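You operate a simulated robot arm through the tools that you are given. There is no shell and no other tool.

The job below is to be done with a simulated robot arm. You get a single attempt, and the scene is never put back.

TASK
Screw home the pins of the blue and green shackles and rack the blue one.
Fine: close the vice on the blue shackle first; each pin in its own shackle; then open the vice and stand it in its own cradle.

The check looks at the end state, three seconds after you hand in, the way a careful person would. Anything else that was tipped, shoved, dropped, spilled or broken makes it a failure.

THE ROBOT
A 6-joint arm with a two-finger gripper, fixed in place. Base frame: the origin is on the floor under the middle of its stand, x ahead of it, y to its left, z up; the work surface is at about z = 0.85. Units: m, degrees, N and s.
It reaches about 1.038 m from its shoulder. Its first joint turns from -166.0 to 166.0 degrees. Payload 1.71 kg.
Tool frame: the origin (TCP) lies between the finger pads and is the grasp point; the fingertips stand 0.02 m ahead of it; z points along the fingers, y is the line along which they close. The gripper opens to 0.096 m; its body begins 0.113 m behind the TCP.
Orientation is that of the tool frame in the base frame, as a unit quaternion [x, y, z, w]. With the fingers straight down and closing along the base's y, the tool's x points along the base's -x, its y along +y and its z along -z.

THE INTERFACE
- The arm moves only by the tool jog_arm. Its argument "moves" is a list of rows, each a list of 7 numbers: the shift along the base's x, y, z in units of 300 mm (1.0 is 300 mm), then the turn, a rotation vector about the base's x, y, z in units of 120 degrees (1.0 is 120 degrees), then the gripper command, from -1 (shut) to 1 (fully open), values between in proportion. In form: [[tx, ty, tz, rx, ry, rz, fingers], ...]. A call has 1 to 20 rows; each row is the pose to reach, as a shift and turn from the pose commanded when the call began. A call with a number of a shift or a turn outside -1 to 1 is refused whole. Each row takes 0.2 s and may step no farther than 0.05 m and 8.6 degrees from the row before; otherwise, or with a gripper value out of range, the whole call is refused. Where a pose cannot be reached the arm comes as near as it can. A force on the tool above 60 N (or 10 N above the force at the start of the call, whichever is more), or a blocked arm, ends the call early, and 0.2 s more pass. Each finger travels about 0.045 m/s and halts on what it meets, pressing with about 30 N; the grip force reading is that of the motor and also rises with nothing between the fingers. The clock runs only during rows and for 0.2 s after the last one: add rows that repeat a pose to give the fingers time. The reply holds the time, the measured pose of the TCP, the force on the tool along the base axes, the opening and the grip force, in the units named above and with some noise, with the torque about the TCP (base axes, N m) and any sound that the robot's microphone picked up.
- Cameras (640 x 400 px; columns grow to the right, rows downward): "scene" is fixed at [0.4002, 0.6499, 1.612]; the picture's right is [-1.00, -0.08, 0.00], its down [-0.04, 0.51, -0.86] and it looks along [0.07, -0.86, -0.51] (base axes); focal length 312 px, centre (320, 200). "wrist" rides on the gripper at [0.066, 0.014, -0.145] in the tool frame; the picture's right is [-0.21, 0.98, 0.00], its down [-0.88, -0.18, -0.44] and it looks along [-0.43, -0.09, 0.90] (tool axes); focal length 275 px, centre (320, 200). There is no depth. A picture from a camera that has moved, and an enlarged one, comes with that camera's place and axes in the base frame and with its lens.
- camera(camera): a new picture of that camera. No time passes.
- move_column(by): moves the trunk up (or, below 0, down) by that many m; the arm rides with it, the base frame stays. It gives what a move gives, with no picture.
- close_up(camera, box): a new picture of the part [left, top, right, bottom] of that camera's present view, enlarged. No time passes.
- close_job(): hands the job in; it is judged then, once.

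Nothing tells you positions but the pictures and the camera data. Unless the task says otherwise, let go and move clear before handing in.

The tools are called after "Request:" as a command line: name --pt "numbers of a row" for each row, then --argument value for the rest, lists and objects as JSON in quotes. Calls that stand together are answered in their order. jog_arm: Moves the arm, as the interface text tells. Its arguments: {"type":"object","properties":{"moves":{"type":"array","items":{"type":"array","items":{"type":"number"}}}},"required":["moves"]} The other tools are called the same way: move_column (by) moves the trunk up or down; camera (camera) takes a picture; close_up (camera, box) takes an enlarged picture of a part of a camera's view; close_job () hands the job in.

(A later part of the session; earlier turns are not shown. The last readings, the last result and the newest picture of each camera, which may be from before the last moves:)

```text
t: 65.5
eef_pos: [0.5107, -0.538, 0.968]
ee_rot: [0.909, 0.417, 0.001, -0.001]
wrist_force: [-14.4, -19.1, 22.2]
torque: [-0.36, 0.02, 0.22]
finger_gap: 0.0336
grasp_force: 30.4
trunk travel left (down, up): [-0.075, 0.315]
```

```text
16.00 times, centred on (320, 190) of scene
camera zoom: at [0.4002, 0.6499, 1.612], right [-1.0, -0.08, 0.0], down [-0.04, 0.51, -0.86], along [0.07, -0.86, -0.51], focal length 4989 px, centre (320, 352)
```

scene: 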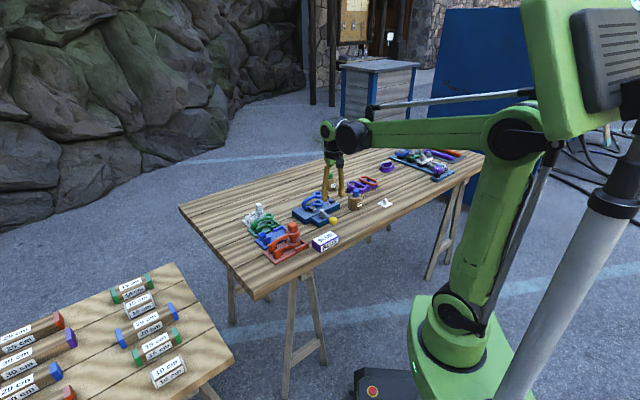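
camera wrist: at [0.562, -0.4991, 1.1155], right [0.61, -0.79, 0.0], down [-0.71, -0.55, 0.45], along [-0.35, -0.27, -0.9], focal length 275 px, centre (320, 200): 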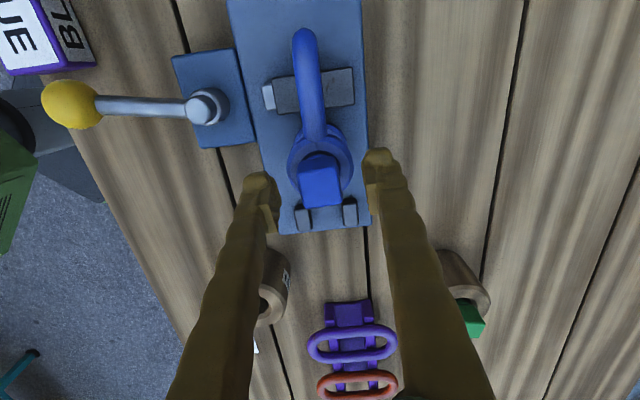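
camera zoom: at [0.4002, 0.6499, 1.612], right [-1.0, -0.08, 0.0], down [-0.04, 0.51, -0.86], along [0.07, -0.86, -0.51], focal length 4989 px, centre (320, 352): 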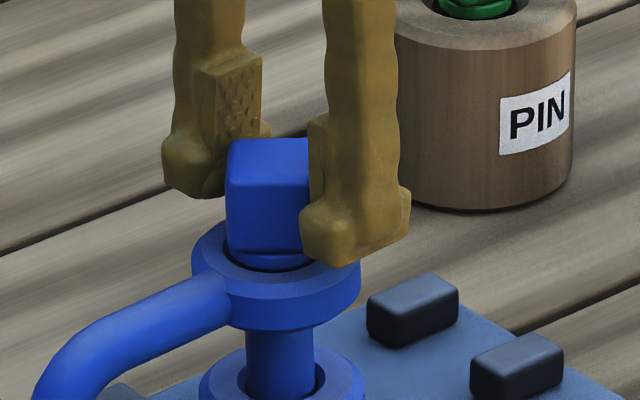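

The finger gap grew to 34 mm, so the fingers have slipped onto the corners of the head, and the shackle looks a few mm shifted. I'll stop and inspect before doing anything else.

Request:
close_up --camera "wrist" --box '[240, 80, 400, 210]'

Request:
close_up --camera "scene" --box '[285, 178, 345, 216]'

Request:
camera --camera "wrist"

```text
3.08 times, centred on (320, 145) of wrist
camera zoom: at [0.5628, -0.4982, 1.1128], right [0.61, -0.79, 0.0], down [-0.71, -0.54, 0.44], along [-0.35, -0.27, -0.9], focal length 847 px, centre (320, 369)
```

zoom: 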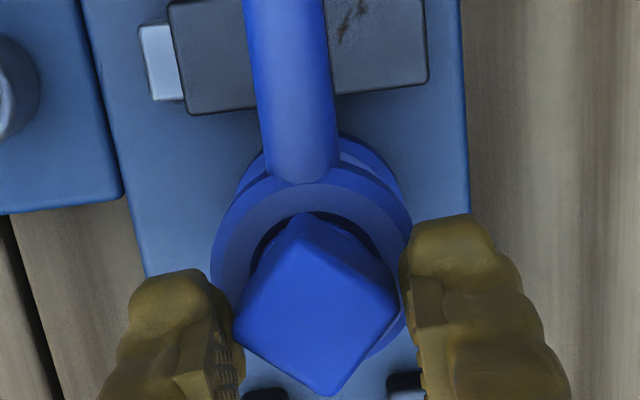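

```text
10.53 times, centred on (315, 197) of scene
camera zoom: at [0.4002, 0.6499, 1.612], right [-1.0, -0.08, 0.0], down [-0.04, 0.51, -0.86], along [0.07, -0.86, -0.51], focal length 3282 px, centre (373, 232)
```

zoom: 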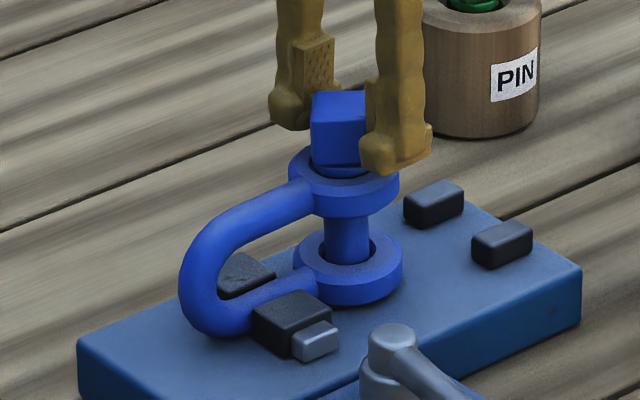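

```text
taken
camera wrist: at [0.5628, -0.4982, 1.1128], right [0.61, -0.79, 0.0], down [-0.71, -0.54, 0.44], along [-0.35, -0.27, -0.9], focal length 275 px, centre (320, 200)
```

wrist: 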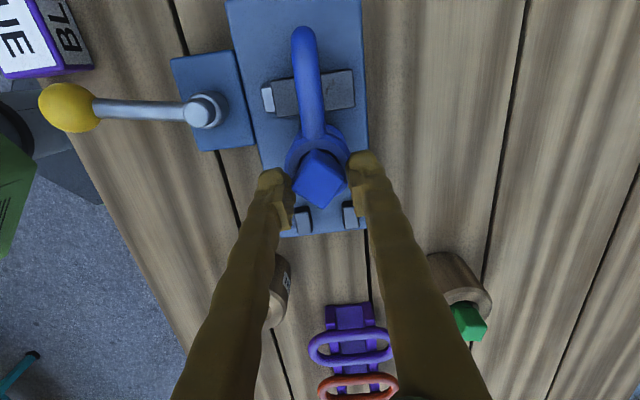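

The head now sits at 45° between the fingers, so the pin stopped turning partway through. I'll compare with the finished red and white shackles to judge whether it is already home.

Request:
close_up --camera "scene" --box '[265, 215, 315, 265]'

Request:
close_up --camera "scene" --box '[236, 195, 286, 245]'

Request:
close_up --camera "scene" --box '[300, 180, 340, 210]'

```text
8.00 times, centred on (290, 240) of scene
camera zoom: at [0.4002, 0.6499, 1.612], right [-1.0, -0.08, 0.0], down [-0.04, 0.51, -0.86], along [0.07, -0.86, -0.51], focal length 2494 px, centre (560, -120)
```

zoom: 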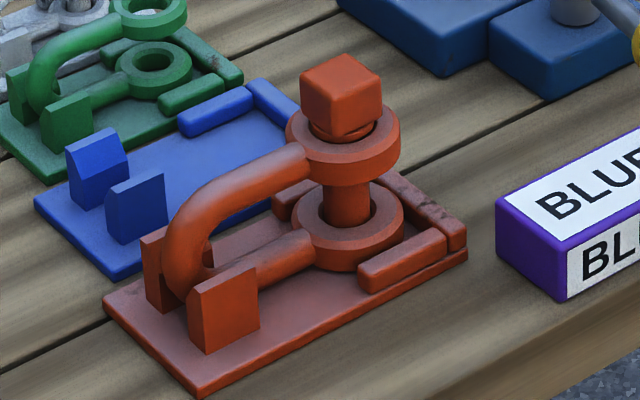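

```text
8.00 times, centred on (261, 220) of scene
camera zoom: at [0.4002, 0.6499, 1.612], right [-1.0, -0.08, 0.0], down [-0.04, 0.51, -0.86], along [0.07, -0.86, -0.51], focal length 2494 px, centre (792, 40)
```

zoom: 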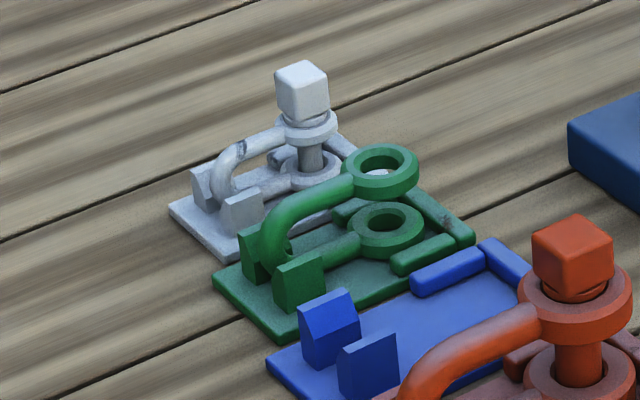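

```text
13.33 times, centred on (320, 195) of scene
camera zoom: at [0.4002, 0.6499, 1.612], right [-1.0, -0.08, 0.0], down [-0.04, 0.51, -0.86], along [0.07, -0.86, -0.51], focal length 4157 px, centre (320, 267)
```

zoom: 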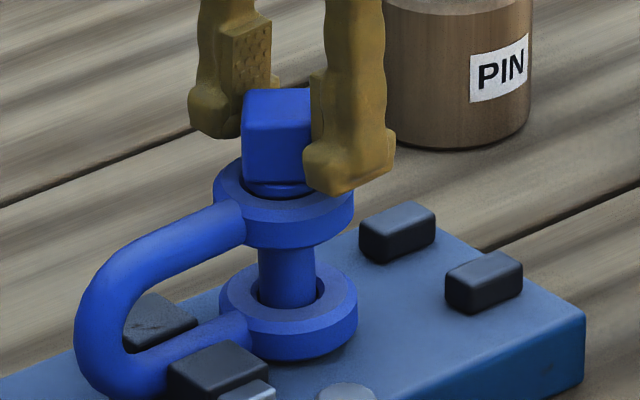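

It looks close to the seated red one but I can't be sure. The side load is pushing the shackle a little, so I'll open the fingers and see where everything settles.

Request:
jog_arm --pt "0 0 0 0 0 0 -0.1" --pt "0 0 0 0 0 0 0.15" --pt "0 0 0 0 0 0 0.15" --pt "0 0 0.05 0 0 0 0.15" --pt "0 0 0.15 0 0 0 0.15" --pt "0 0 0.25 0 0 0 0.15" --pt "0 0 0.25 0 0 0 0.15"

Request:
close_up --camera "scene" --box '[300, 178, 340, 203]'

Request:
close_up --camera "wrist" --box '[240, 60, 400, 190]'

Request:
close_up --camera "scene" --box '[290, 185, 350, 222]'

```text
t: 67.1
eef_pos: [0.5122, -0.5368, 1.0419]
ee_rot: [0.908, 0.419, 0.0, -0.001]
wrist_force: [0.0, -0.8, -0.1]
torque: [-0.02, -0.02, 0.01]
finger_gap: 0.0549
grasp_force: 0.1
trunk travel left (down, up): [-0.075, 0.315]
```

```text
16.00 times, centred on (320, 190) of scene
camera zoom: at [0.4002, 0.6499, 1.612], right [-1.0, -0.08, 0.0], down [-0.04, 0.51, -0.86], along [0.07, -0.86, -0.51], focal length 4989 px, centre (320, 352)
```

zoom: 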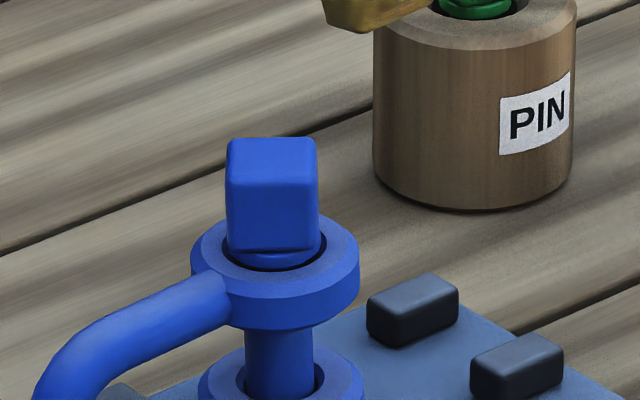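

```text
3.08 times, centred on (320, 125) of wrist
camera zoom: at [0.5645, -0.497, 1.1859], right [0.61, -0.79, 0.0], down [-0.71, -0.55, 0.45], along [-0.35, -0.27, -0.9], focal length 847 px, centre (320, 431)
```

zoom: 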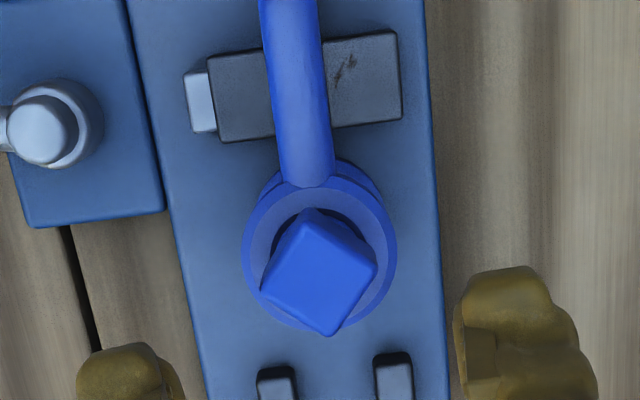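

```text
10.67 times, centred on (320, 204) of scene
camera zoom: at [0.4002, 0.6499, 1.612], right [-1.0, -0.08, 0.0], down [-0.04, 0.51, -0.86], along [0.07, -0.86, -0.51], focal length 3326 px, centre (320, 163)
```

zoom: 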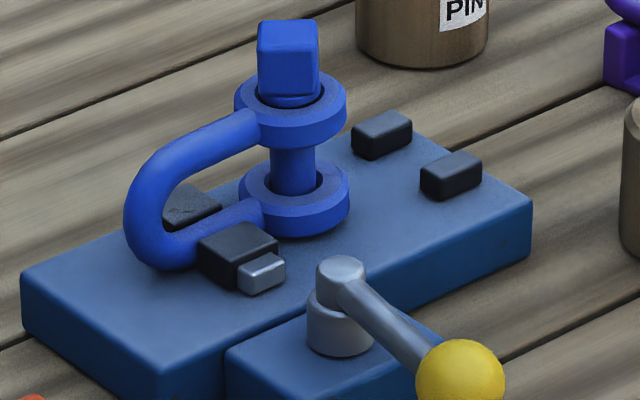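

The collar under the head now sits flush on the upper eye, just as on the finished red shackle. The pin has turned about 363° in total before stopping hard. I'll regrip squarely and feel for the stop with a small clockwise turn to confirm.

Request:
jog_arm --pt "0.002 0 0 0 0 0.07 0.15" --pt "0.004 0 0 0 0 0.14 0.15" --pt "0.005 0 0 0 0 0.21 0.15" --pt "0.005 0 0 0 0 0.28 0.15" --pt "0.005 0 0 0 0 0.353 0.15" --pt "0.005 0 0 0 0 0.353 0.15"

Request:
close_up --camera "wrist" --box '[240, 60, 400, 190]'

```text
refused: row 5 steps farther than a row can; nothing moved
```

```text
3.08 times, centred on (320, 125) of wrist
camera zoom: at [0.5645, -0.497, 1.1859], right [0.61, -0.79, 0.0], down [-0.71, -0.55, 0.45], along [-0.35, -0.27, -0.9], focal length 847 px, centre (320, 431)
```

zoom: 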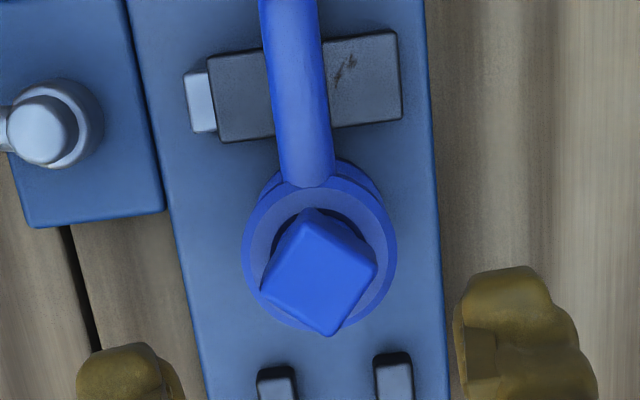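

One row was slightly over the 8.6° step limit, so nothing moved. I'll resend it with more rows.

Request:
jog_arm --pt "0.002 0 0 0 0 0.06 0.15" --pt "0.004 0 0 0 0 0.12 0.15" --pt "0.005 0 0 0 0 0.18 0.15" --pt "0.005 0 0 0 0 0.24 0.15" --pt "0.005 0 0 0 0 0.3 0.15" --pt "0.005 0 0 0 0 0.353 0.15" --pt "0.005 0 0 0 0 0.353 0.15"

Request:
close_up --camera "wrist" --box '[240, 60, 400, 190]'

```text
t: 68.7
eef_pos: [0.5129, -0.5385, 1.0425]
ee_rot: [0.695, 0.719, -0.001, 0.0]
wrist_force: [0.0, 0.1, 0.2]
torque: [-0.04, 0.04, 0.03]
finger_gap: 0.0554
grasp_force: 0.0
trunk travel left (down, up): [-0.075, 0.315]
```

```text
3.08 times, centred on (320, 125) of wrist
camera zoom: at [0.5237, -0.4725, 1.186], right [0.98, -0.17, 0.0], down [-0.16, -0.88, 0.44], along [-0.08, -0.44, -0.9], focal length 847 px, centre (320, 431)
```

zoom: 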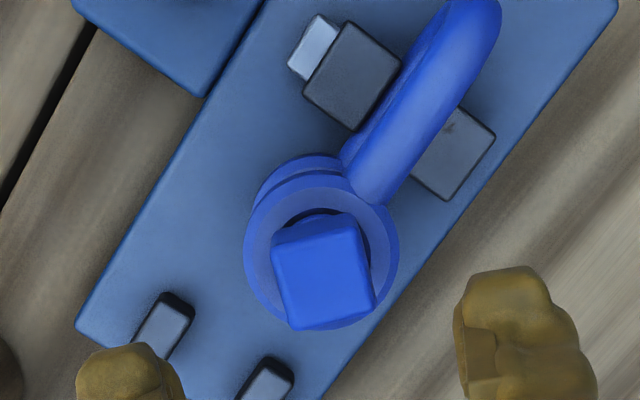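

The fingers are square to the head and the pin is about 4 mm off the tool axis. I'll correct that, descend to grip height, close, and turn 6° clockwise to feel the stop.

Request:
jog_arm --pt "0.0053 0.0123 -0.06 0 0 0 0.15" --pt "0.0053 0.0123 -0.14 0 0 0 0.15" --pt "0.0053 0.0123 -0.21 0 0 0 0.15" --pt "0.0053 0.0123 -0.264 0 0 0 0.15" --pt "0.0053 0.0123 -0.264 0 0 0 0.15"

Request:
close_up --camera "wrist" --box '[240, 110, 400, 210]'

Request:
close_up --camera "scene" --box '[300, 178, 340, 203]'

```text
t: 69.9
eef_pos: [0.5155, -0.5347, 0.9621]
ee_rot: [0.696, 0.718, -0.002, -0.001]
wrist_force: [0.2, 0.3, 0.3]
torque: [-0.01, 0.01, 0.0]
finger_gap: 0.0553
grasp_force: 0.1
trunk travel left (down, up): [-0.075, 0.315]
```

```text
4.00 times, centred on (320, 160) of wrist
camera zoom: at [0.5258, -0.4695, 1.1066], right [0.98, -0.18, 0.0], down [-0.16, -0.88, 0.44], along [-0.08, -0.44, -0.9], focal length 1101 px, centre (320, 360)
```

zoom: 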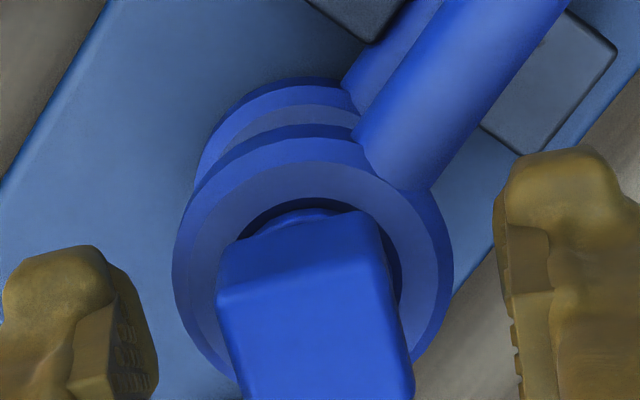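

```text
16.00 times, centred on (320, 190) of scene
camera zoom: at [0.4002, 0.6499, 1.612], right [-1.0, -0.08, 0.0], down [-0.04, 0.51, -0.86], along [0.07, -0.86, -0.51], focal length 4989 px, centre (320, 352)
```

zoom: 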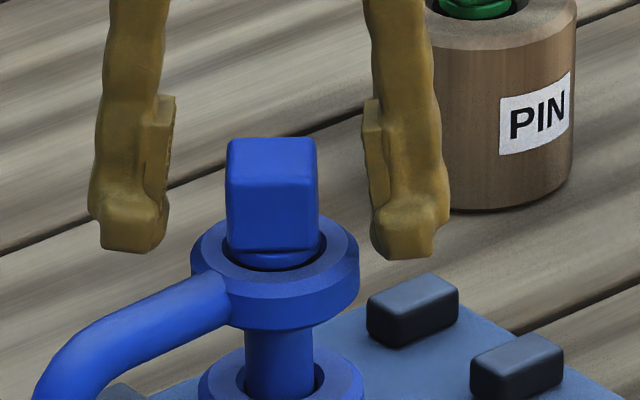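

Request:
jog_arm --pt "-0.004 0 0 0 0 0 0.0" --pt "-0.004 0 0 0 0 0 -0.8" --pt "-0.004 0 0 0 0 0 -0.8" --pt "-0.004 0 0 0 0 0 -0.8" --pt "-0.004 0 0 0 0 0 -0.8"

Request:
jog_arm --pt "0 0 0 0 0 -0.02 -0.8" --pt "0 0 0 0 0 -0.035 -0.8" --pt "0 0 0 0 0 -0.05 -0.8"

Request:
close_up --camera "scene" --box '[300, 178, 340, 203]'

```text
t: 71.1
eef_pos: [0.5126, -0.5359, 0.9623]
ee_rot: [0.696, 0.718, 0.0, 0.0]
wrist_force: [-5.6, -8.2, 11.5]
torque: [-0.04, 0.27, 0.08]
finger_gap: 0.0239
grasp_force: 29.9
trunk travel left (down, up): [-0.075, 0.315]
```

```text
t: 71.9
eef_pos: [0.5125, -0.5358, 0.963]
ee_rot: [0.733, 0.68, -0.001, 0.0]
wrist_force: [-14.8, -4.4, 4.9]
torque: [-0.14, 0.43, 1.1]
finger_gap: 0.024
grasp_force: 30.0
trunk travel left (down, up): [-0.075, 0.315]
```

```text
16.00 times, centred on (320, 190) of scene
camera zoom: at [0.4002, 0.6499, 1.612], right [-1.0, -0.08, 0.0], down [-0.04, 0.51, -0.86], along [0.07, -0.86, -0.51], focal length 4989 px, centre (320, 352)
```

zoom: 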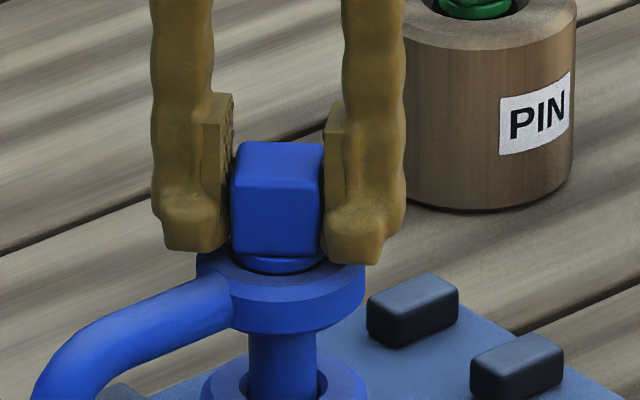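

The torque rose to 1.1 N·m within 6°, against about 0.02 N·m while turning freely, so the blue pin is home. I'll unwind, release, lift away and go to the green pin.

Request:
jog_arm --pt "0 0 0 0 0 0.03 -0.8" --pt "0 0 0 0 0 0.05 -0.6" --pt "0 0 0 0 0 0.05 -0.2" --pt "0 0 0 0 0 0.05 0.15" --pt "0 0 0 0 0 0.05 0.15" --pt "0 0 0.1 0 0 0.05 0.15" --pt "0 0 0.2 0 0 0.05 0.15" --pt "0 0 0.3 0 0 0.05 0.15" --pt "0 0 0.35 0 0 0.05 0.15"

Request:
close_up --camera "scene" --box '[290, 185, 350, 222]'

Request:
camera --camera "wrist"

```text
t: 73.9
eef_pos: [0.514, -0.5342, 1.0684]
ee_rot: [0.696, 0.718, -0.001, -0.001]
wrist_force: [0.0, -0.3, -0.4]
torque: [0.0, -0.02, 0.03]
finger_gap: 0.0552
grasp_force: 0.0
trunk travel left (down, up): [-0.075, 0.315]
```

```text
10.67 times, centred on (320, 204) of scene
camera zoom: at [0.4002, 0.6499, 1.612], right [-1.0, -0.08, 0.0], down [-0.04, 0.51, -0.86], along [0.07, -0.86, -0.51], focal length 3326 px, centre (320, 163)
```

zoom: 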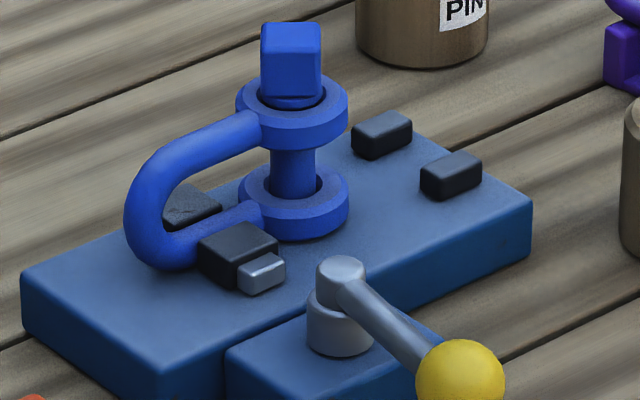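

```text
taken
camera wrist: at [0.5254, -0.4685, 1.2115], right [0.98, -0.18, 0.0], down [-0.16, -0.88, 0.44], along [-0.08, -0.44, -0.9], focal length 275 px, centre (320, 200)
```

wrist: 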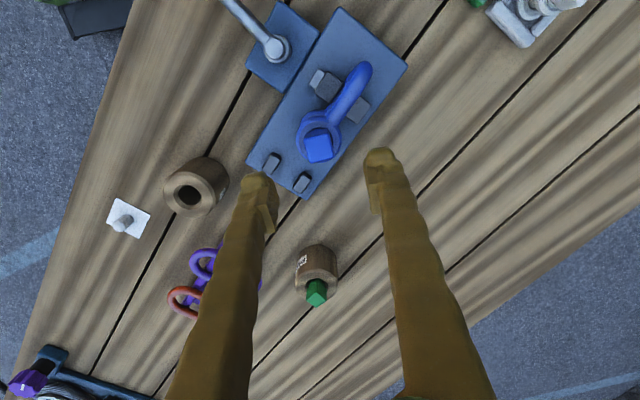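

Blue is done in the vice. I'll fly to the green pin's stand near (0.4645, -0.747) at a safe height and look at its head.

Request:
jog_arm --pt "-0.014 -0.06 0 0 0 0.065 0.15" --pt "-0.028 -0.12 0 0 0 0.13 0.15" --pt "-0.042 -0.18 0 0 0 0.195 0.15" --pt "-0.056 -0.24 0 0 0 0.26 0.15" --pt "-0.07 -0.3 0 0 0 0.325 0.15" --pt "-0.084 -0.36 0 0 0 0.39 0.15" --pt "-0.098 -0.42 0 0 0 0.455 0.15" --pt "-0.112 -0.48 0 0 0 0.52 0.15" --pt "-0.126 -0.54 0 0 0 0.585 0.15" --pt "-0.14 -0.6 0 0 0 0.65 0.2" --pt "-0.154 -0.66 -0.015 0 0 0.7 0.25" --pt "-0.165 -0.709 -0.03 0 0 0.733 0.25" --pt "-0.165 -0.709 -0.03 0 0 0.733 0.25"

Request:
camera --camera "wrist"

Request:
close_up --camera "wrist" --box '[240, 80, 400, 200]'

Request:
close_up --camera "scene" --box '[300, 150, 360, 200]'

```text
t: 76.7
eef_pos: [0.4646, -0.7477, 1.0595]
ee_rot: [0.001, 1.0, 0.0, -0.001]
wrist_force: [-0.5, -0.4, -0.3]
torque: [0.01, -0.01, 0.01]
finger_gap: 0.0597
grasp_force: 0.0
trunk travel left (down, up): [-0.075, 0.315]
```

```text
taken
camera wrist: at [0.3986, -0.7338, 1.2036], right [0.21, 0.98, 0.0], down [0.88, -0.19, 0.44], along [0.43, -0.09, -0.9], focal length 275 px, centre (320, 200)
```

wrist: 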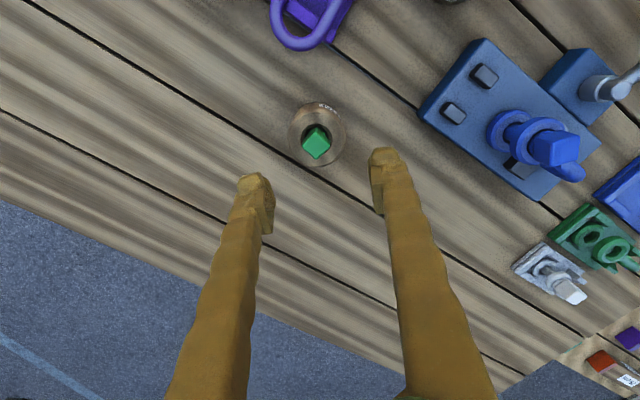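

```text
3.33 times, centred on (320, 140) of wrist
camera zoom: at [0.3986, -0.7338, 1.2036], right [0.21, 0.98, 0.0], down [0.88, -0.19, 0.44], along [0.43, -0.09, -0.9], focal length 918 px, centre (320, 400)
```

zoom: 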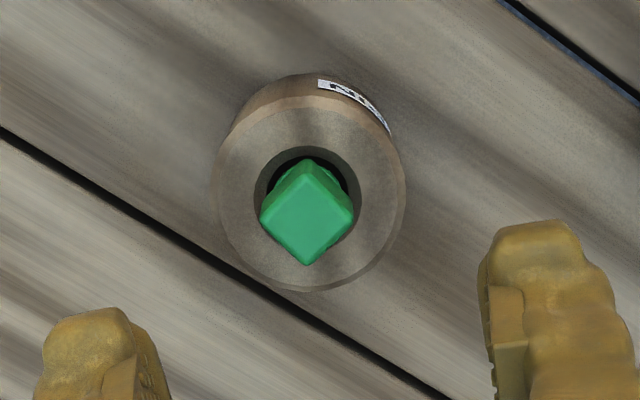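

```text
8.00 times, centred on (330, 175) of scene
camera zoom: at [0.4002, 0.6499, 1.612], right [-1.0, -0.08, 0.0], down [-0.04, 0.51, -0.86], along [0.07, -0.86, -0.51], focal length 2494 px, centre (240, 400)
```

zoom: 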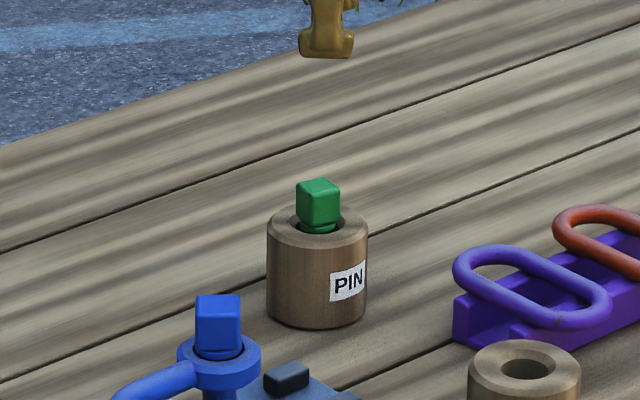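

The green head is about 19 mm square, yawed about 35°, centred near (0.469, -0.7525) with its top near z = 0.931. I'll rotate to match, descend partway and check.

Request:
jog_arm --pt "0.005 -0.005 0 0 0 0.06 0.15" --pt "0.01 -0.01 -0.03 0 0 0.12 0.15" --pt "0.0147 -0.016 -0.06 0 0 0.18 0.15" --pt "0.0147 -0.016 -0.1 0 0 0.24 0.15" --pt "0.0147 -0.016 -0.15 0 0 0.292 0.15" --pt "0.0147 -0.016 -0.2 0 0 0.292 0.15" --pt "0.0147 -0.016 -0.2 0 0 0.292 0.15"

Request:
close_up --camera "wrist" --box '[240, 100, 400, 200]'

Request:
close_up --camera "scene" --box '[300, 150, 360, 200]'

```text
t: 78.3
eef_pos: [0.4674, -0.7515, 0.9989]
ee_rot: [-0.299, 0.954, 0.0, 0.0]
wrist_force: [0.6, -0.3, -0.9]
torque: [0.01, 0.01, -0.02]
finger_gap: 0.0552
grasp_force: 0.0
trunk travel left (down, up): [-0.075, 0.315]
```

```text
4.00 times, centred on (320, 150) of wrist
camera zoom: at [0.4052, -0.7776, 1.1428], right [-0.39, 0.92, 0.0], down [0.83, 0.35, 0.44], along [0.41, 0.17, -0.9], focal length 1101 px, centre (320, 400)
```

zoom: 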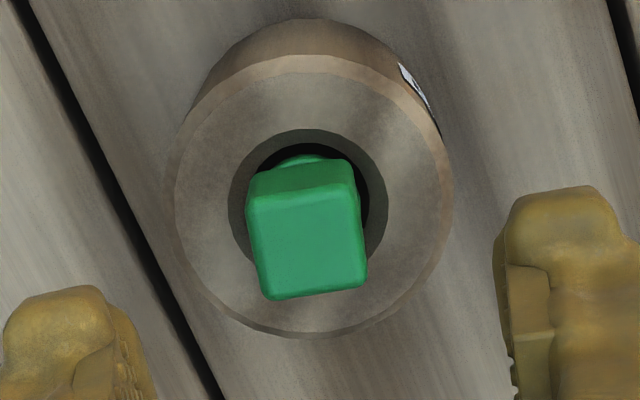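

```text
8.00 times, centred on (330, 175) of scene
camera zoom: at [0.4002, 0.6499, 1.612], right [-1.0, -0.08, 0.0], down [-0.04, 0.51, -0.86], along [0.07, -0.86, -0.51], focal length 2494 px, centre (240, 400)
```

zoom: 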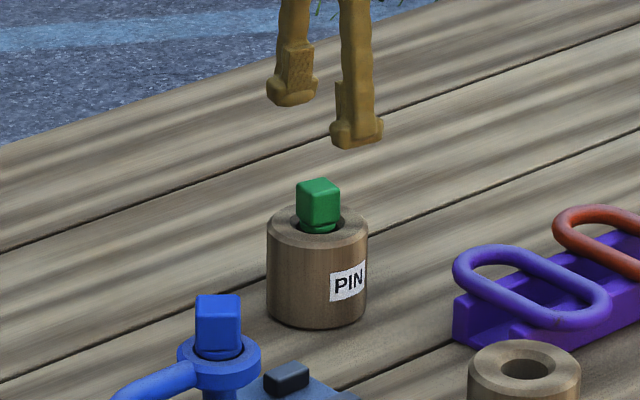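

The head is offset by about 3 mm in x and 3.5° in yaw from the tool. I'll correct, descend to z = 0.931 and grip.

Request:
jog_arm --pt "0.01 -0.0017 -0.05 0 0 -0.029 0.15" --pt "0.01 -0.0017 -0.12 0 0 -0.029 0.15" --pt "0.01 -0.0017 -0.18 0 0 -0.029 0.15" --pt "0.01 -0.0017 -0.2267 0 0 -0.029 0.15" --pt "0.01 -0.0017 -0.2267 0 0 -0.029 0.15"

Request:
close_up --camera "wrist" --box '[240, 120, 400, 220]'

Request:
close_up --camera "scene" --box '[310, 160, 350, 190]'

```text
t: 79.5
eef_pos: [0.4701, -0.7528, 0.93]
ee_rot: [-0.27, 0.963, 0.0, -0.001]
wrist_force: [-0.3, 0.3, 0.5]
torque: [0.0, 0.0, 0.0]
finger_gap: 0.0553
grasp_force: 0.1
trunk travel left (down, up): [-0.075, 0.315]
```

```text
4.00 times, centred on (320, 170) of wrist
camera zoom: at [0.4058, -0.7746, 1.075], right [-0.33, 0.94, 0.0], down [0.85, 0.3, 0.44], along [0.42, 0.15, -0.9], focal length 1101 px, centre (320, 320)
```

zoom: 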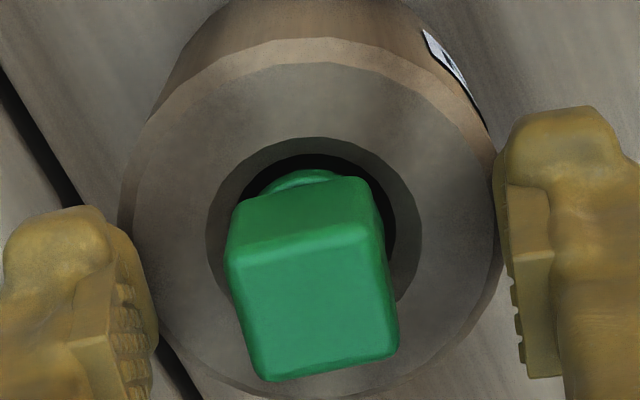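

```text
13.33 times, centred on (330, 175) of scene
camera zoom: at [0.4002, 0.6499, 1.612], right [-1.0, -0.08, 0.0], down [-0.04, 0.51, -0.86], along [0.07, -0.86, -0.51], focal length 4157 px, centre (187, 533)
```

zoom: 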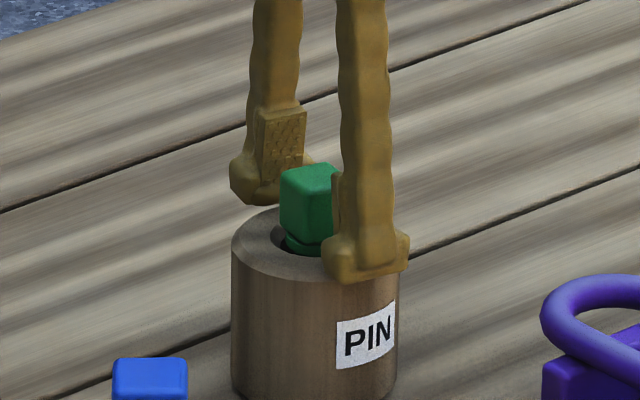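

Well aligned. I'll close on the head and lift.

Request:
jog_arm --pt "0.001 -0.002 0 0 0 0 -0.2" --pt "0.001 -0.002 0 0 0 0 -0.9" --pt "0.001 -0.002 0 0 0 0 -0.9" --pt "0.001 -0.002 0 0 0 0 -0.9" --pt "0.001 -0.002 0 0 0 0 -0.9"

Request:
jog_arm --pt "0 0 0.02 0 0 0 -0.9" --pt "0 0 0.06 0 0 0 -0.9" --pt "0 0 0.12 0 0 0 -0.9" --pt "0 0 0.22 0 0 0 -0.9" --pt "0 0 0.34 0 0 0 -0.9" --pt "0 0 0.46 0 0 0 -0.9" --pt "0 0 0.46 0 0 0 -0.9"

Request:
close_up --camera "scene" --box '[300, 130, 360, 180]'

Request:
close_up --camera "wrist" --box '[240, 120, 400, 220]'

```text
t: 80.7
eef_pos: [0.4709, -0.752, 0.9321]
ee_rot: [-0.27, 0.963, -0.001, -0.001]
wrist_force: [9.0, -15.9, 32.6]
torque: [0.01, -0.04, -0.02]
finger_gap: 0.0211
grasp_force: 29.7
trunk travel left (down, up): [-0.075, 0.315]
```

```text
t: 82.3
eef_pos: [0.4715, -0.7519, 1.0702]
ee_rot: [-0.27, 0.963, 0.0, -0.001]
wrist_force: [0.5, 0.1, -1.4]
torque: [-0.06, 0.01, -0.02]
finger_gap: 0.021
grasp_force: 30.4
trunk travel left (down, up): [-0.075, 0.315]
```

```text
8.00 times, centred on (330, 155) of scene
camera zoom: at [0.4002, 0.6499, 1.612], right [-1.0, -0.08, 0.0], down [-0.04, 0.51, -0.86], along [0.07, -0.86, -0.51], focal length 2494 px, centre (240, 560)
```

zoom: 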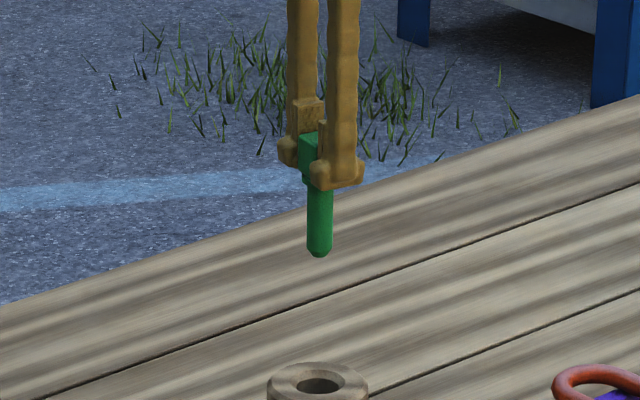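

```text
4.00 times, centred on (320, 170) of wrist
camera zoom: at [0.4069, -0.7742, 1.2143], right [-0.33, 0.94, 0.0], down [0.85, 0.3, 0.44], along [0.42, 0.15, -0.9], focal length 1101 px, centre (320, 320)
```

zoom: 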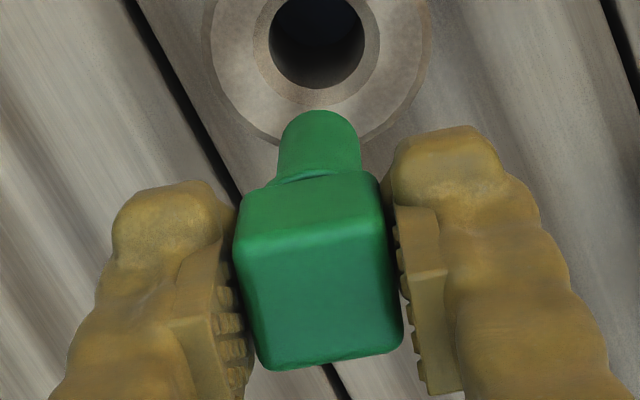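

The green pin is out, with its tip about 75 mm below the TCP. I'll carry it to the green shackle near (0.6955, -0.3955) at safe height, winding the wrist counter-clockwise on the way for a long screwing stroke.

Request:
jog_arm --pt "0.075 0.119 0 0 0 0.06 -0.9" --pt "0.15 0.237 0 0 0 0.12 -0.9" --pt "0.224 0.356 0 0 0 0.18 -0.9" --pt "0.299 0.474 0 0 0 0.24 -0.9" --pt "0.373 0.593 0 0 0 0.3 -0.9" --pt "0.373 0.593 0 0 0 0.36 -0.9" --pt "0.373 0.593 0 0 0 0.36 -0.9"

Request:
jog_arm --pt "0.075 0.119 0 0 0 0.06 -0.9" --pt "0.15 0.237 0 0 0 0.12 -0.9" --pt "0.224 0.356 0 0 0 0.18 -0.9" --pt "0.299 0.474 0 0 0 0.24 -0.9" --pt "0.373 0.593 0 0 0 0.3 -0.9" --pt "0.373 0.593 0 0 0 0.36 -0.9" --pt "0.373 0.593 0 0 0 0.42 -0.9" --pt "0.373 0.593 0 0 0 0.42 -0.9"

Request:
camera --camera "wrist"

Request:
close_up --camera "scene" --box '[225, 170, 305, 235]'

```text
t: 83.9
eef_pos: [0.5834, -0.5738, 1.07]
ee_rot: [-0.606, 0.795, 0.0, -0.001]
wrist_force: [-0.3, 0.6, -0.9]
torque: [-0.04, 0.02, 0.02]
finger_gap: 0.0209
grasp_force: 30.5
trunk travel left (down, up): [-0.075, 0.315]
```

```text
t: 85.7
eef_pos: [0.6956, -0.398, 1.0681]
ee_rot: [0.887, -0.461, 0.0, 0.0]
wrist_force: [0.5, 0.0, -0.9]
torque: [0.0, -0.04, 0.02]
finger_gap: 0.0208
grasp_force: 29.7
trunk travel left (down, up): [-0.075, 0.315]
```

```text
taken
camera wrist: at [0.7206, -0.4596, 1.2133], right [-0.92, -0.39, 0.0], down [-0.35, 0.82, 0.44], along [-0.17, 0.41, -0.9], focal length 275 px, centre (320, 200)
```

wrist: 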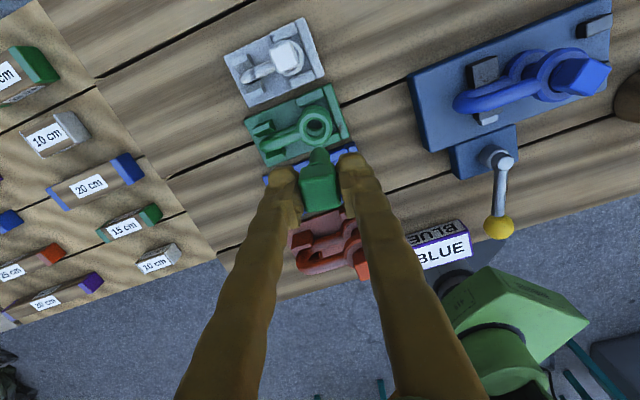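

```text
6.15 times, centred on (265, 202) of scene
camera zoom: at [0.4002, 0.6499, 1.612], right [-1.0, -0.08, 0.0], down [-0.04, 0.51, -0.86], along [0.07, -0.86, -0.51], focal length 1919 px, centre (658, 185)
```

zoom: 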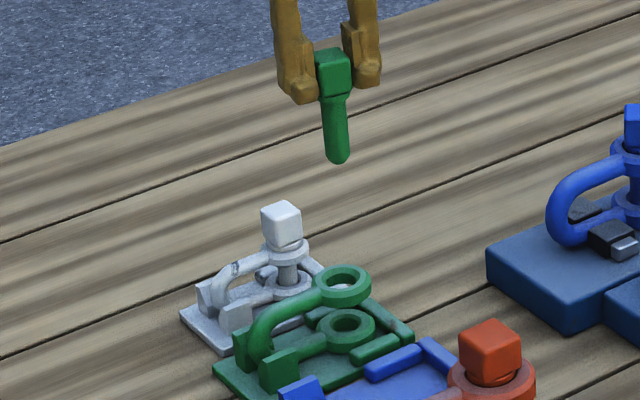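

No limit yet at about 125° of yaw. I'll try another 30° so that one stroke may be enough.

Request:
jog_arm --pt "0 0 0 0 0 0.06 -0.9" --pt "0 0 0 0 0 0.12 -0.9" --pt "0 0 0 0 0 0.18 -0.9" --pt "0 0 0 0 0 0.24 -0.9" --pt "0 0 0 0 0 0.24 -0.9"

Request:
camera --camera "wrist"

Request:
close_up --camera "wrist" --box '[240, 80, 400, 200]'

Request:
close_up --camera "scene" --box '[245, 180, 295, 230]'

```text
t: 86.9
eef_pos: [0.6986, -0.3889, 1.0692]
ee_rot: [0.946, -0.323, -0.001, 0.002]
wrist_force: [-0.1, -0.1, -1.1]
torque: [0.03, -0.02, -0.01]
finger_gap: 0.0209
grasp_force: 29.3
out of reach, approached as far as the arm can: row 3, 4, 5
trunk travel left (down, up): [-0.075, 0.315]
```

```text
taken
camera wrist: at [0.7422, -0.4404, 1.2128], right [-0.76, -0.65, 0.0], down [-0.58, 0.68, 0.44], along [-0.29, 0.34, -0.9], focal length 275 px, centre (320, 200)
```

wrist: 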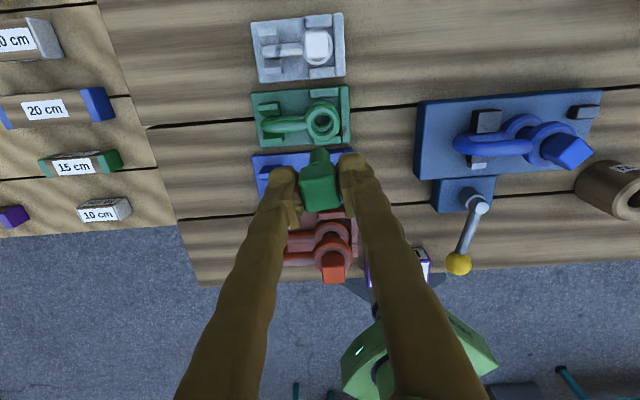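

```text
3.33 times, centred on (320, 140) of wrist
camera zoom: at [0.7422, -0.4404, 1.2128], right [-0.76, -0.65, 0.0], down [-0.58, 0.68, 0.44], along [-0.29, 0.34, -0.9], focal length 918 px, centre (320, 400)
```

zoom: 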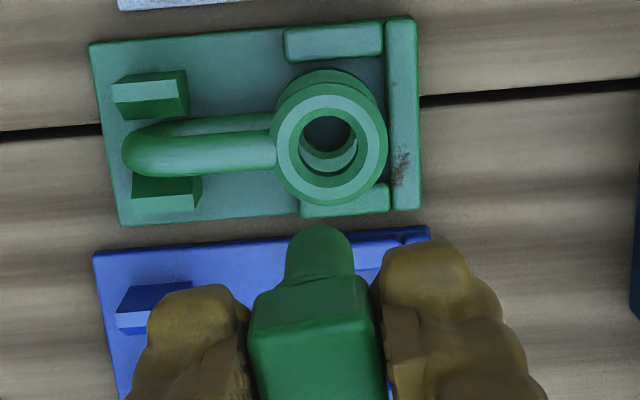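

```text
8.00 times, centred on (270, 205) of scene
camera zoom: at [0.4002, 0.6499, 1.612], right [-1.0, -0.08, 0.0], down [-0.04, 0.51, -0.86], along [0.07, -0.86, -0.51], focal length 2494 px, centre (720, 160)
```

zoom: 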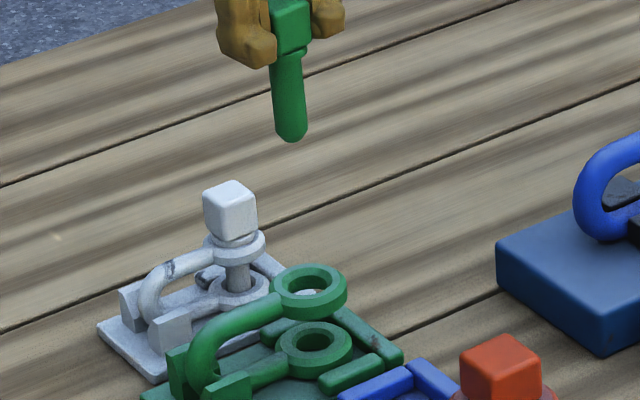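

The wrist limit here is about 142° of yaw. I'll back off to about 130°, centre over the green eye and lower to about 4 cm above it for a precise look.

Request:
jog_arm --pt "0.0047 -0.03 0 0 0 -0.05 -0.9" --pt "0.0047 -0.03 -0.08 0 0 -0.1 -0.9" --pt "0.0047 -0.03 -0.163 0 0 -0.1 -0.9" --pt "0.0047 -0.03 -0.163 0 0 -0.1 -0.9"

Request:
close_up --camera "wrist" --box '[240, 80, 400, 200]'

Request:
close_up --camera "scene" --box '[245, 185, 295, 225]'

```text
t: 87.9
eef_pos: [0.7008, -0.3994, 1.0196]
ee_rot: [0.907, -0.422, 0.0, 0.002]
wrist_force: [0.5, -0.1, -0.5]
torque: [0.01, 0.05, 0.02]
finger_gap: 0.0207
grasp_force: 30.2
trunk travel left (down, up): [-0.075, 0.315]
```

```text
3.33 times, centred on (320, 140) of wrist
camera zoom: at [0.7314, -0.4582, 1.1638], right [-0.88, -0.47, 0.0], down [-0.42, 0.79, 0.44], along [-0.21, 0.39, -0.9], focal length 918 px, centre (320, 400)
```

zoom: 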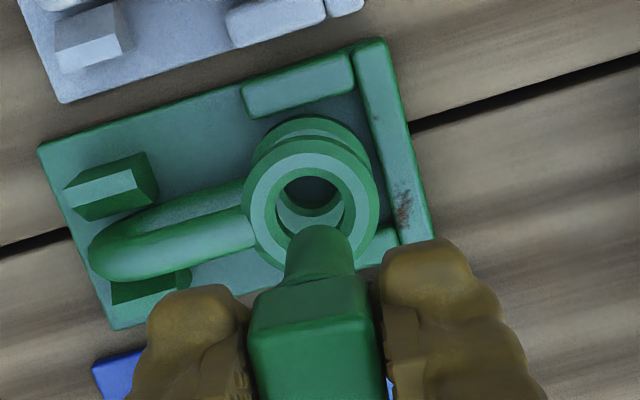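

```text
10.00 times, centred on (270, 205) of scene
camera zoom: at [0.4002, 0.6499, 1.612], right [-1.0, -0.08, 0.0], down [-0.04, 0.51, -0.86], along [0.07, -0.86, -0.51], focal length 3118 px, centre (820, 150)
```

zoom: 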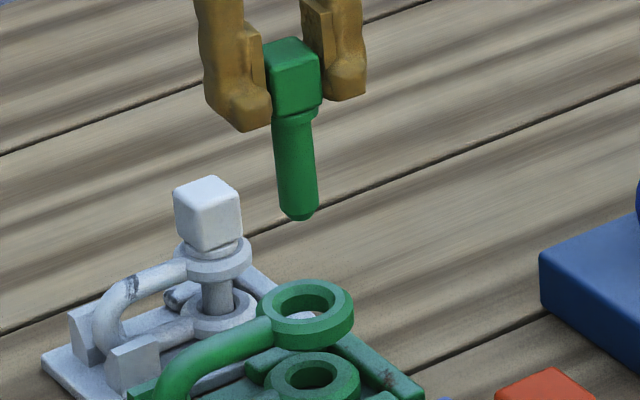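

The eye is about 2 mm in +x and 1 mm in +y from the pin axis. I'll correct that and lower until the tip is about 1 cm above the eye.

Request:
jog_arm --pt "0.0067 0.0033 -0.03 0 0 0 -0.9" --pt "0.0067 0.0033 -0.07 0 0 0 -0.9" --pt "0.0067 0.0033 -0.1 0 0 0 -0.9" --pt "0.0067 0.0033 -0.1 0 0 0 -0.9"

Request:
close_up --camera "wrist" --box '[240, 90, 400, 190]'

Request:
close_up --camera "scene" --box '[255, 195, 291, 220]'

```text
t: 88.9
eef_pos: [0.7026, -0.3974, 0.9895]
ee_rot: [0.907, -0.421, 0.0, 0.002]
wrist_force: [-0.2, 0.4, -1.4]
torque: [-0.01, 0.02, 0.0]
finger_gap: 0.0205
grasp_force: 29.9
trunk travel left (down, up): [-0.075, 0.315]
```

```text
4.00 times, centred on (320, 140) of wrist
camera zoom: at [0.7342, -0.4564, 1.1338], right [-0.88, -0.48, 0.0], down [-0.42, 0.79, 0.44], along [-0.21, 0.39, -0.9], focal length 1101 px, centre (320, 440)
```

zoom: 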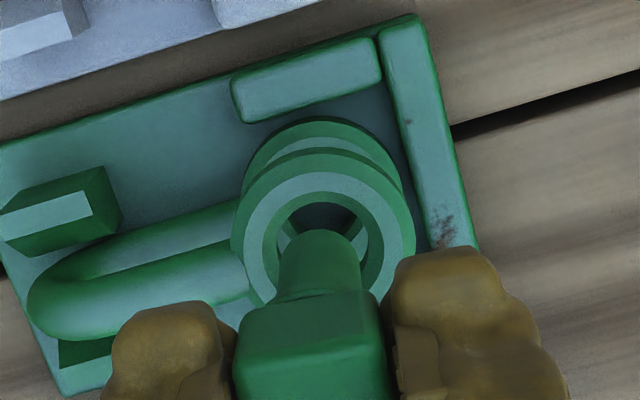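

```text
16.00 times, centred on (273, 208) of scene
camera zoom: at [0.4002, 0.6499, 1.612], right [-1.0, -0.08, 0.0], down [-0.04, 0.51, -0.86], along [0.07, -0.86, -0.51], focal length 4989 px, centre (1072, 80)
```

zoom: 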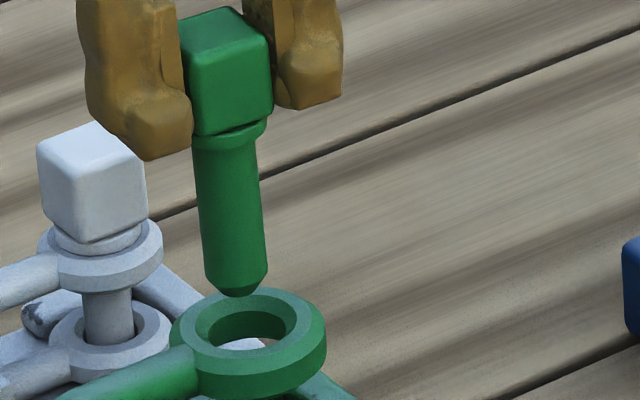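

The tip is now about 1.5 mm too far in +x. I'll correct that and lower through the upper eye.

Request:
jog_arm --pt "-0.005 0.002 0 0 0 0 -0.9" --pt "-0.005 0.002 -0.03 0 0 0 -0.9" --pt "-0.005 0.002 -0.06 0 0 0 -0.9" --pt "-0.005 0.002 -0.09 0 0 0 -0.9" --pt "-0.005 0.002 -0.09 0 0 0 -0.9"

Request:
close_up --camera "wrist" --box '[240, 90, 400, 190]'

Request:
close_up --camera "scene" --box '[255, 200, 291, 225]'

```text
t: 90.1
eef_pos: [0.7015, -0.3973, 0.9626]
ee_rot: [0.908, -0.42, -0.001, 0.001]
wrist_force: [0.1, -0.6, -1.4]
torque: [-0.02, 0.0, 0.02]
finger_gap: 0.0209
grasp_force: 30.3
trunk travel left (down, up): [-0.075, 0.315]
```

```text
4.00 times, centred on (320, 140) of wrist
camera zoom: at [0.7323, -0.456, 1.1068], right [-0.88, -0.48, 0.0], down [-0.42, 0.79, 0.44], along [-0.21, 0.39, -0.9], focal length 1101 px, centre (320, 440)
```

zoom: 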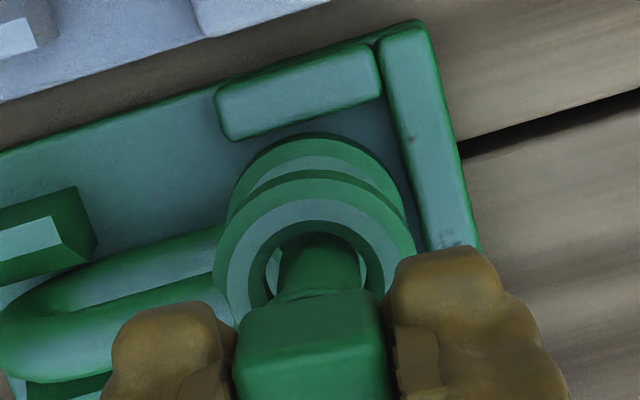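

```text
16.00 times, centred on (273, 212) of scene
camera zoom: at [0.4002, 0.6499, 1.612], right [-1.0, -0.08, 0.0], down [-0.04, 0.51, -0.86], along [0.07, -0.86, -0.51], focal length 4989 px, centre (1072, 0)
```

zoom: 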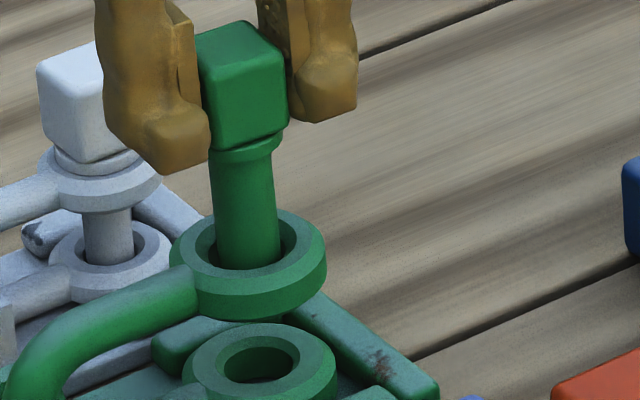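

It is inside the upper eye and roughly centred. I'll shift 0.7 mm in -x and lower until the tip shows above the lower eye.

Request:
jog_arm --pt "-0.0023 0 0 0 0 0 -0.9" --pt "-0.0023 0 -0.02 0 0 0 -0.9" --pt "-0.0023 0 -0.04 0 0 0 -0.9" --pt "-0.0023 0 -0.04 0 0 0 -0.9"

Request:
close_up --camera "wrist" --box '[240, 90, 400, 190]'

Request:
close_up --camera "scene" --box '[255, 200, 291, 225]'

```text
t: 91.1
eef_pos: [0.7007, -0.3965, 0.9485]
ee_rot: [0.907, -0.421, -0.001, 0.001]
wrist_force: [0.5, -1.1, -1.1]
torque: [0.01, 0.01, -0.03]
finger_gap: 0.0205
grasp_force: 29.8
trunk travel left (down, up): [-0.075, 0.315]
```

```text
4.00 times, centred on (320, 140) of wrist
camera zoom: at [0.7322, -0.4555, 1.0943], right [-0.88, -0.48, 0.0], down [-0.42, 0.79, 0.44], along [-0.21, 0.39, -0.9], focal length 1101 px, centre (320, 440)
```

zoom: 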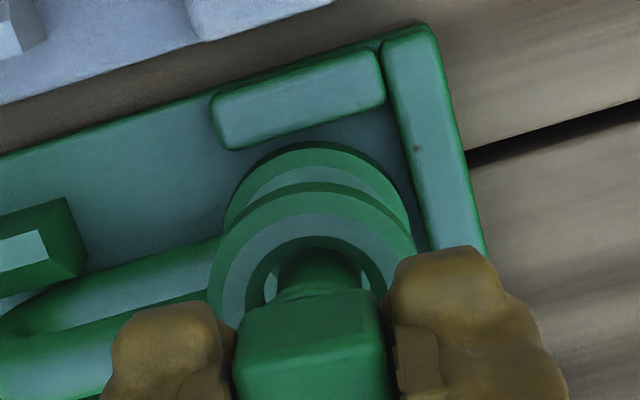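

```text
16.00 times, centred on (273, 212) of scene
camera zoom: at [0.4002, 0.6499, 1.612], right [-1.0, -0.08, 0.0], down [-0.04, 0.51, -0.86], along [0.07, -0.86, -0.51], focal length 4989 px, centre (1072, 0)
```

zoom: 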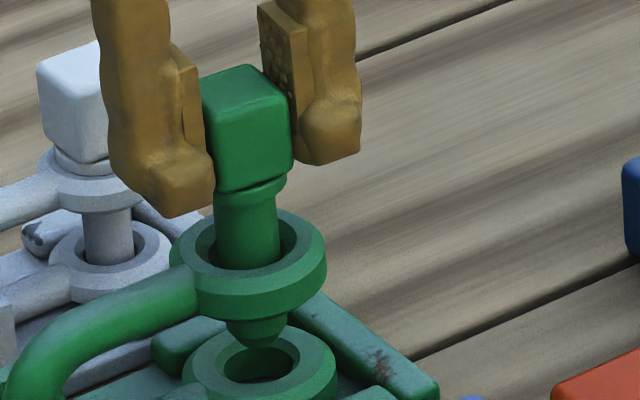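

The tip is centred over the lower hole. I'll lower in small steps until it meets the thread.

Request:
jog_arm --pt "-0.001 0 -0.006 0 0 0 -0.9" --pt "-0.001 0 -0.012 0 0 0 -0.9" --pt "-0.001 0 -0.018 0 0 0 -0.9" --pt "-0.001 0 -0.022 0 0 0 -0.9" --pt "-0.001 0 -0.022 0 0 0 -0.9"

Request:
close_up --camera "scene" --box '[255, 200, 291, 225]'

```text
t: 92.3
eef_pos: [0.7003, -0.3966, 0.943]
ee_rot: [0.908, -0.42, -0.001, 0.002]
wrist_force: [-0.2, 0.6, -1.3]
torque: [-0.01, 0.02, -0.01]
finger_gap: 0.0207
grasp_force: 30.1
trunk travel left (down, up): [-0.075, 0.315]
```

```text
16.00 times, centred on (273, 212) of scene
camera zoom: at [0.4002, 0.6499, 1.612], right [-1.0, -0.08, 0.0], down [-0.04, 0.51, -0.86], along [0.07, -0.86, -0.51], focal length 4989 px, centre (1072, 0)
```

zoom: 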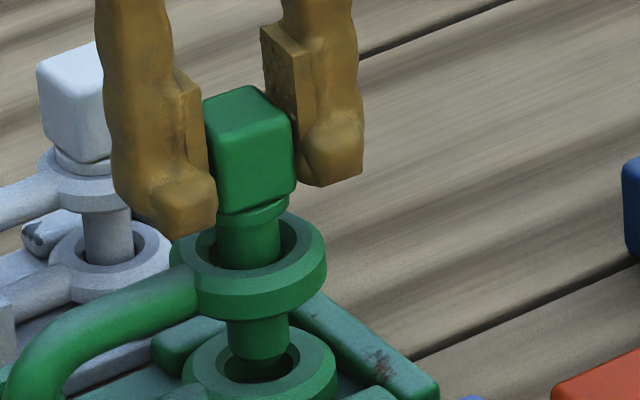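

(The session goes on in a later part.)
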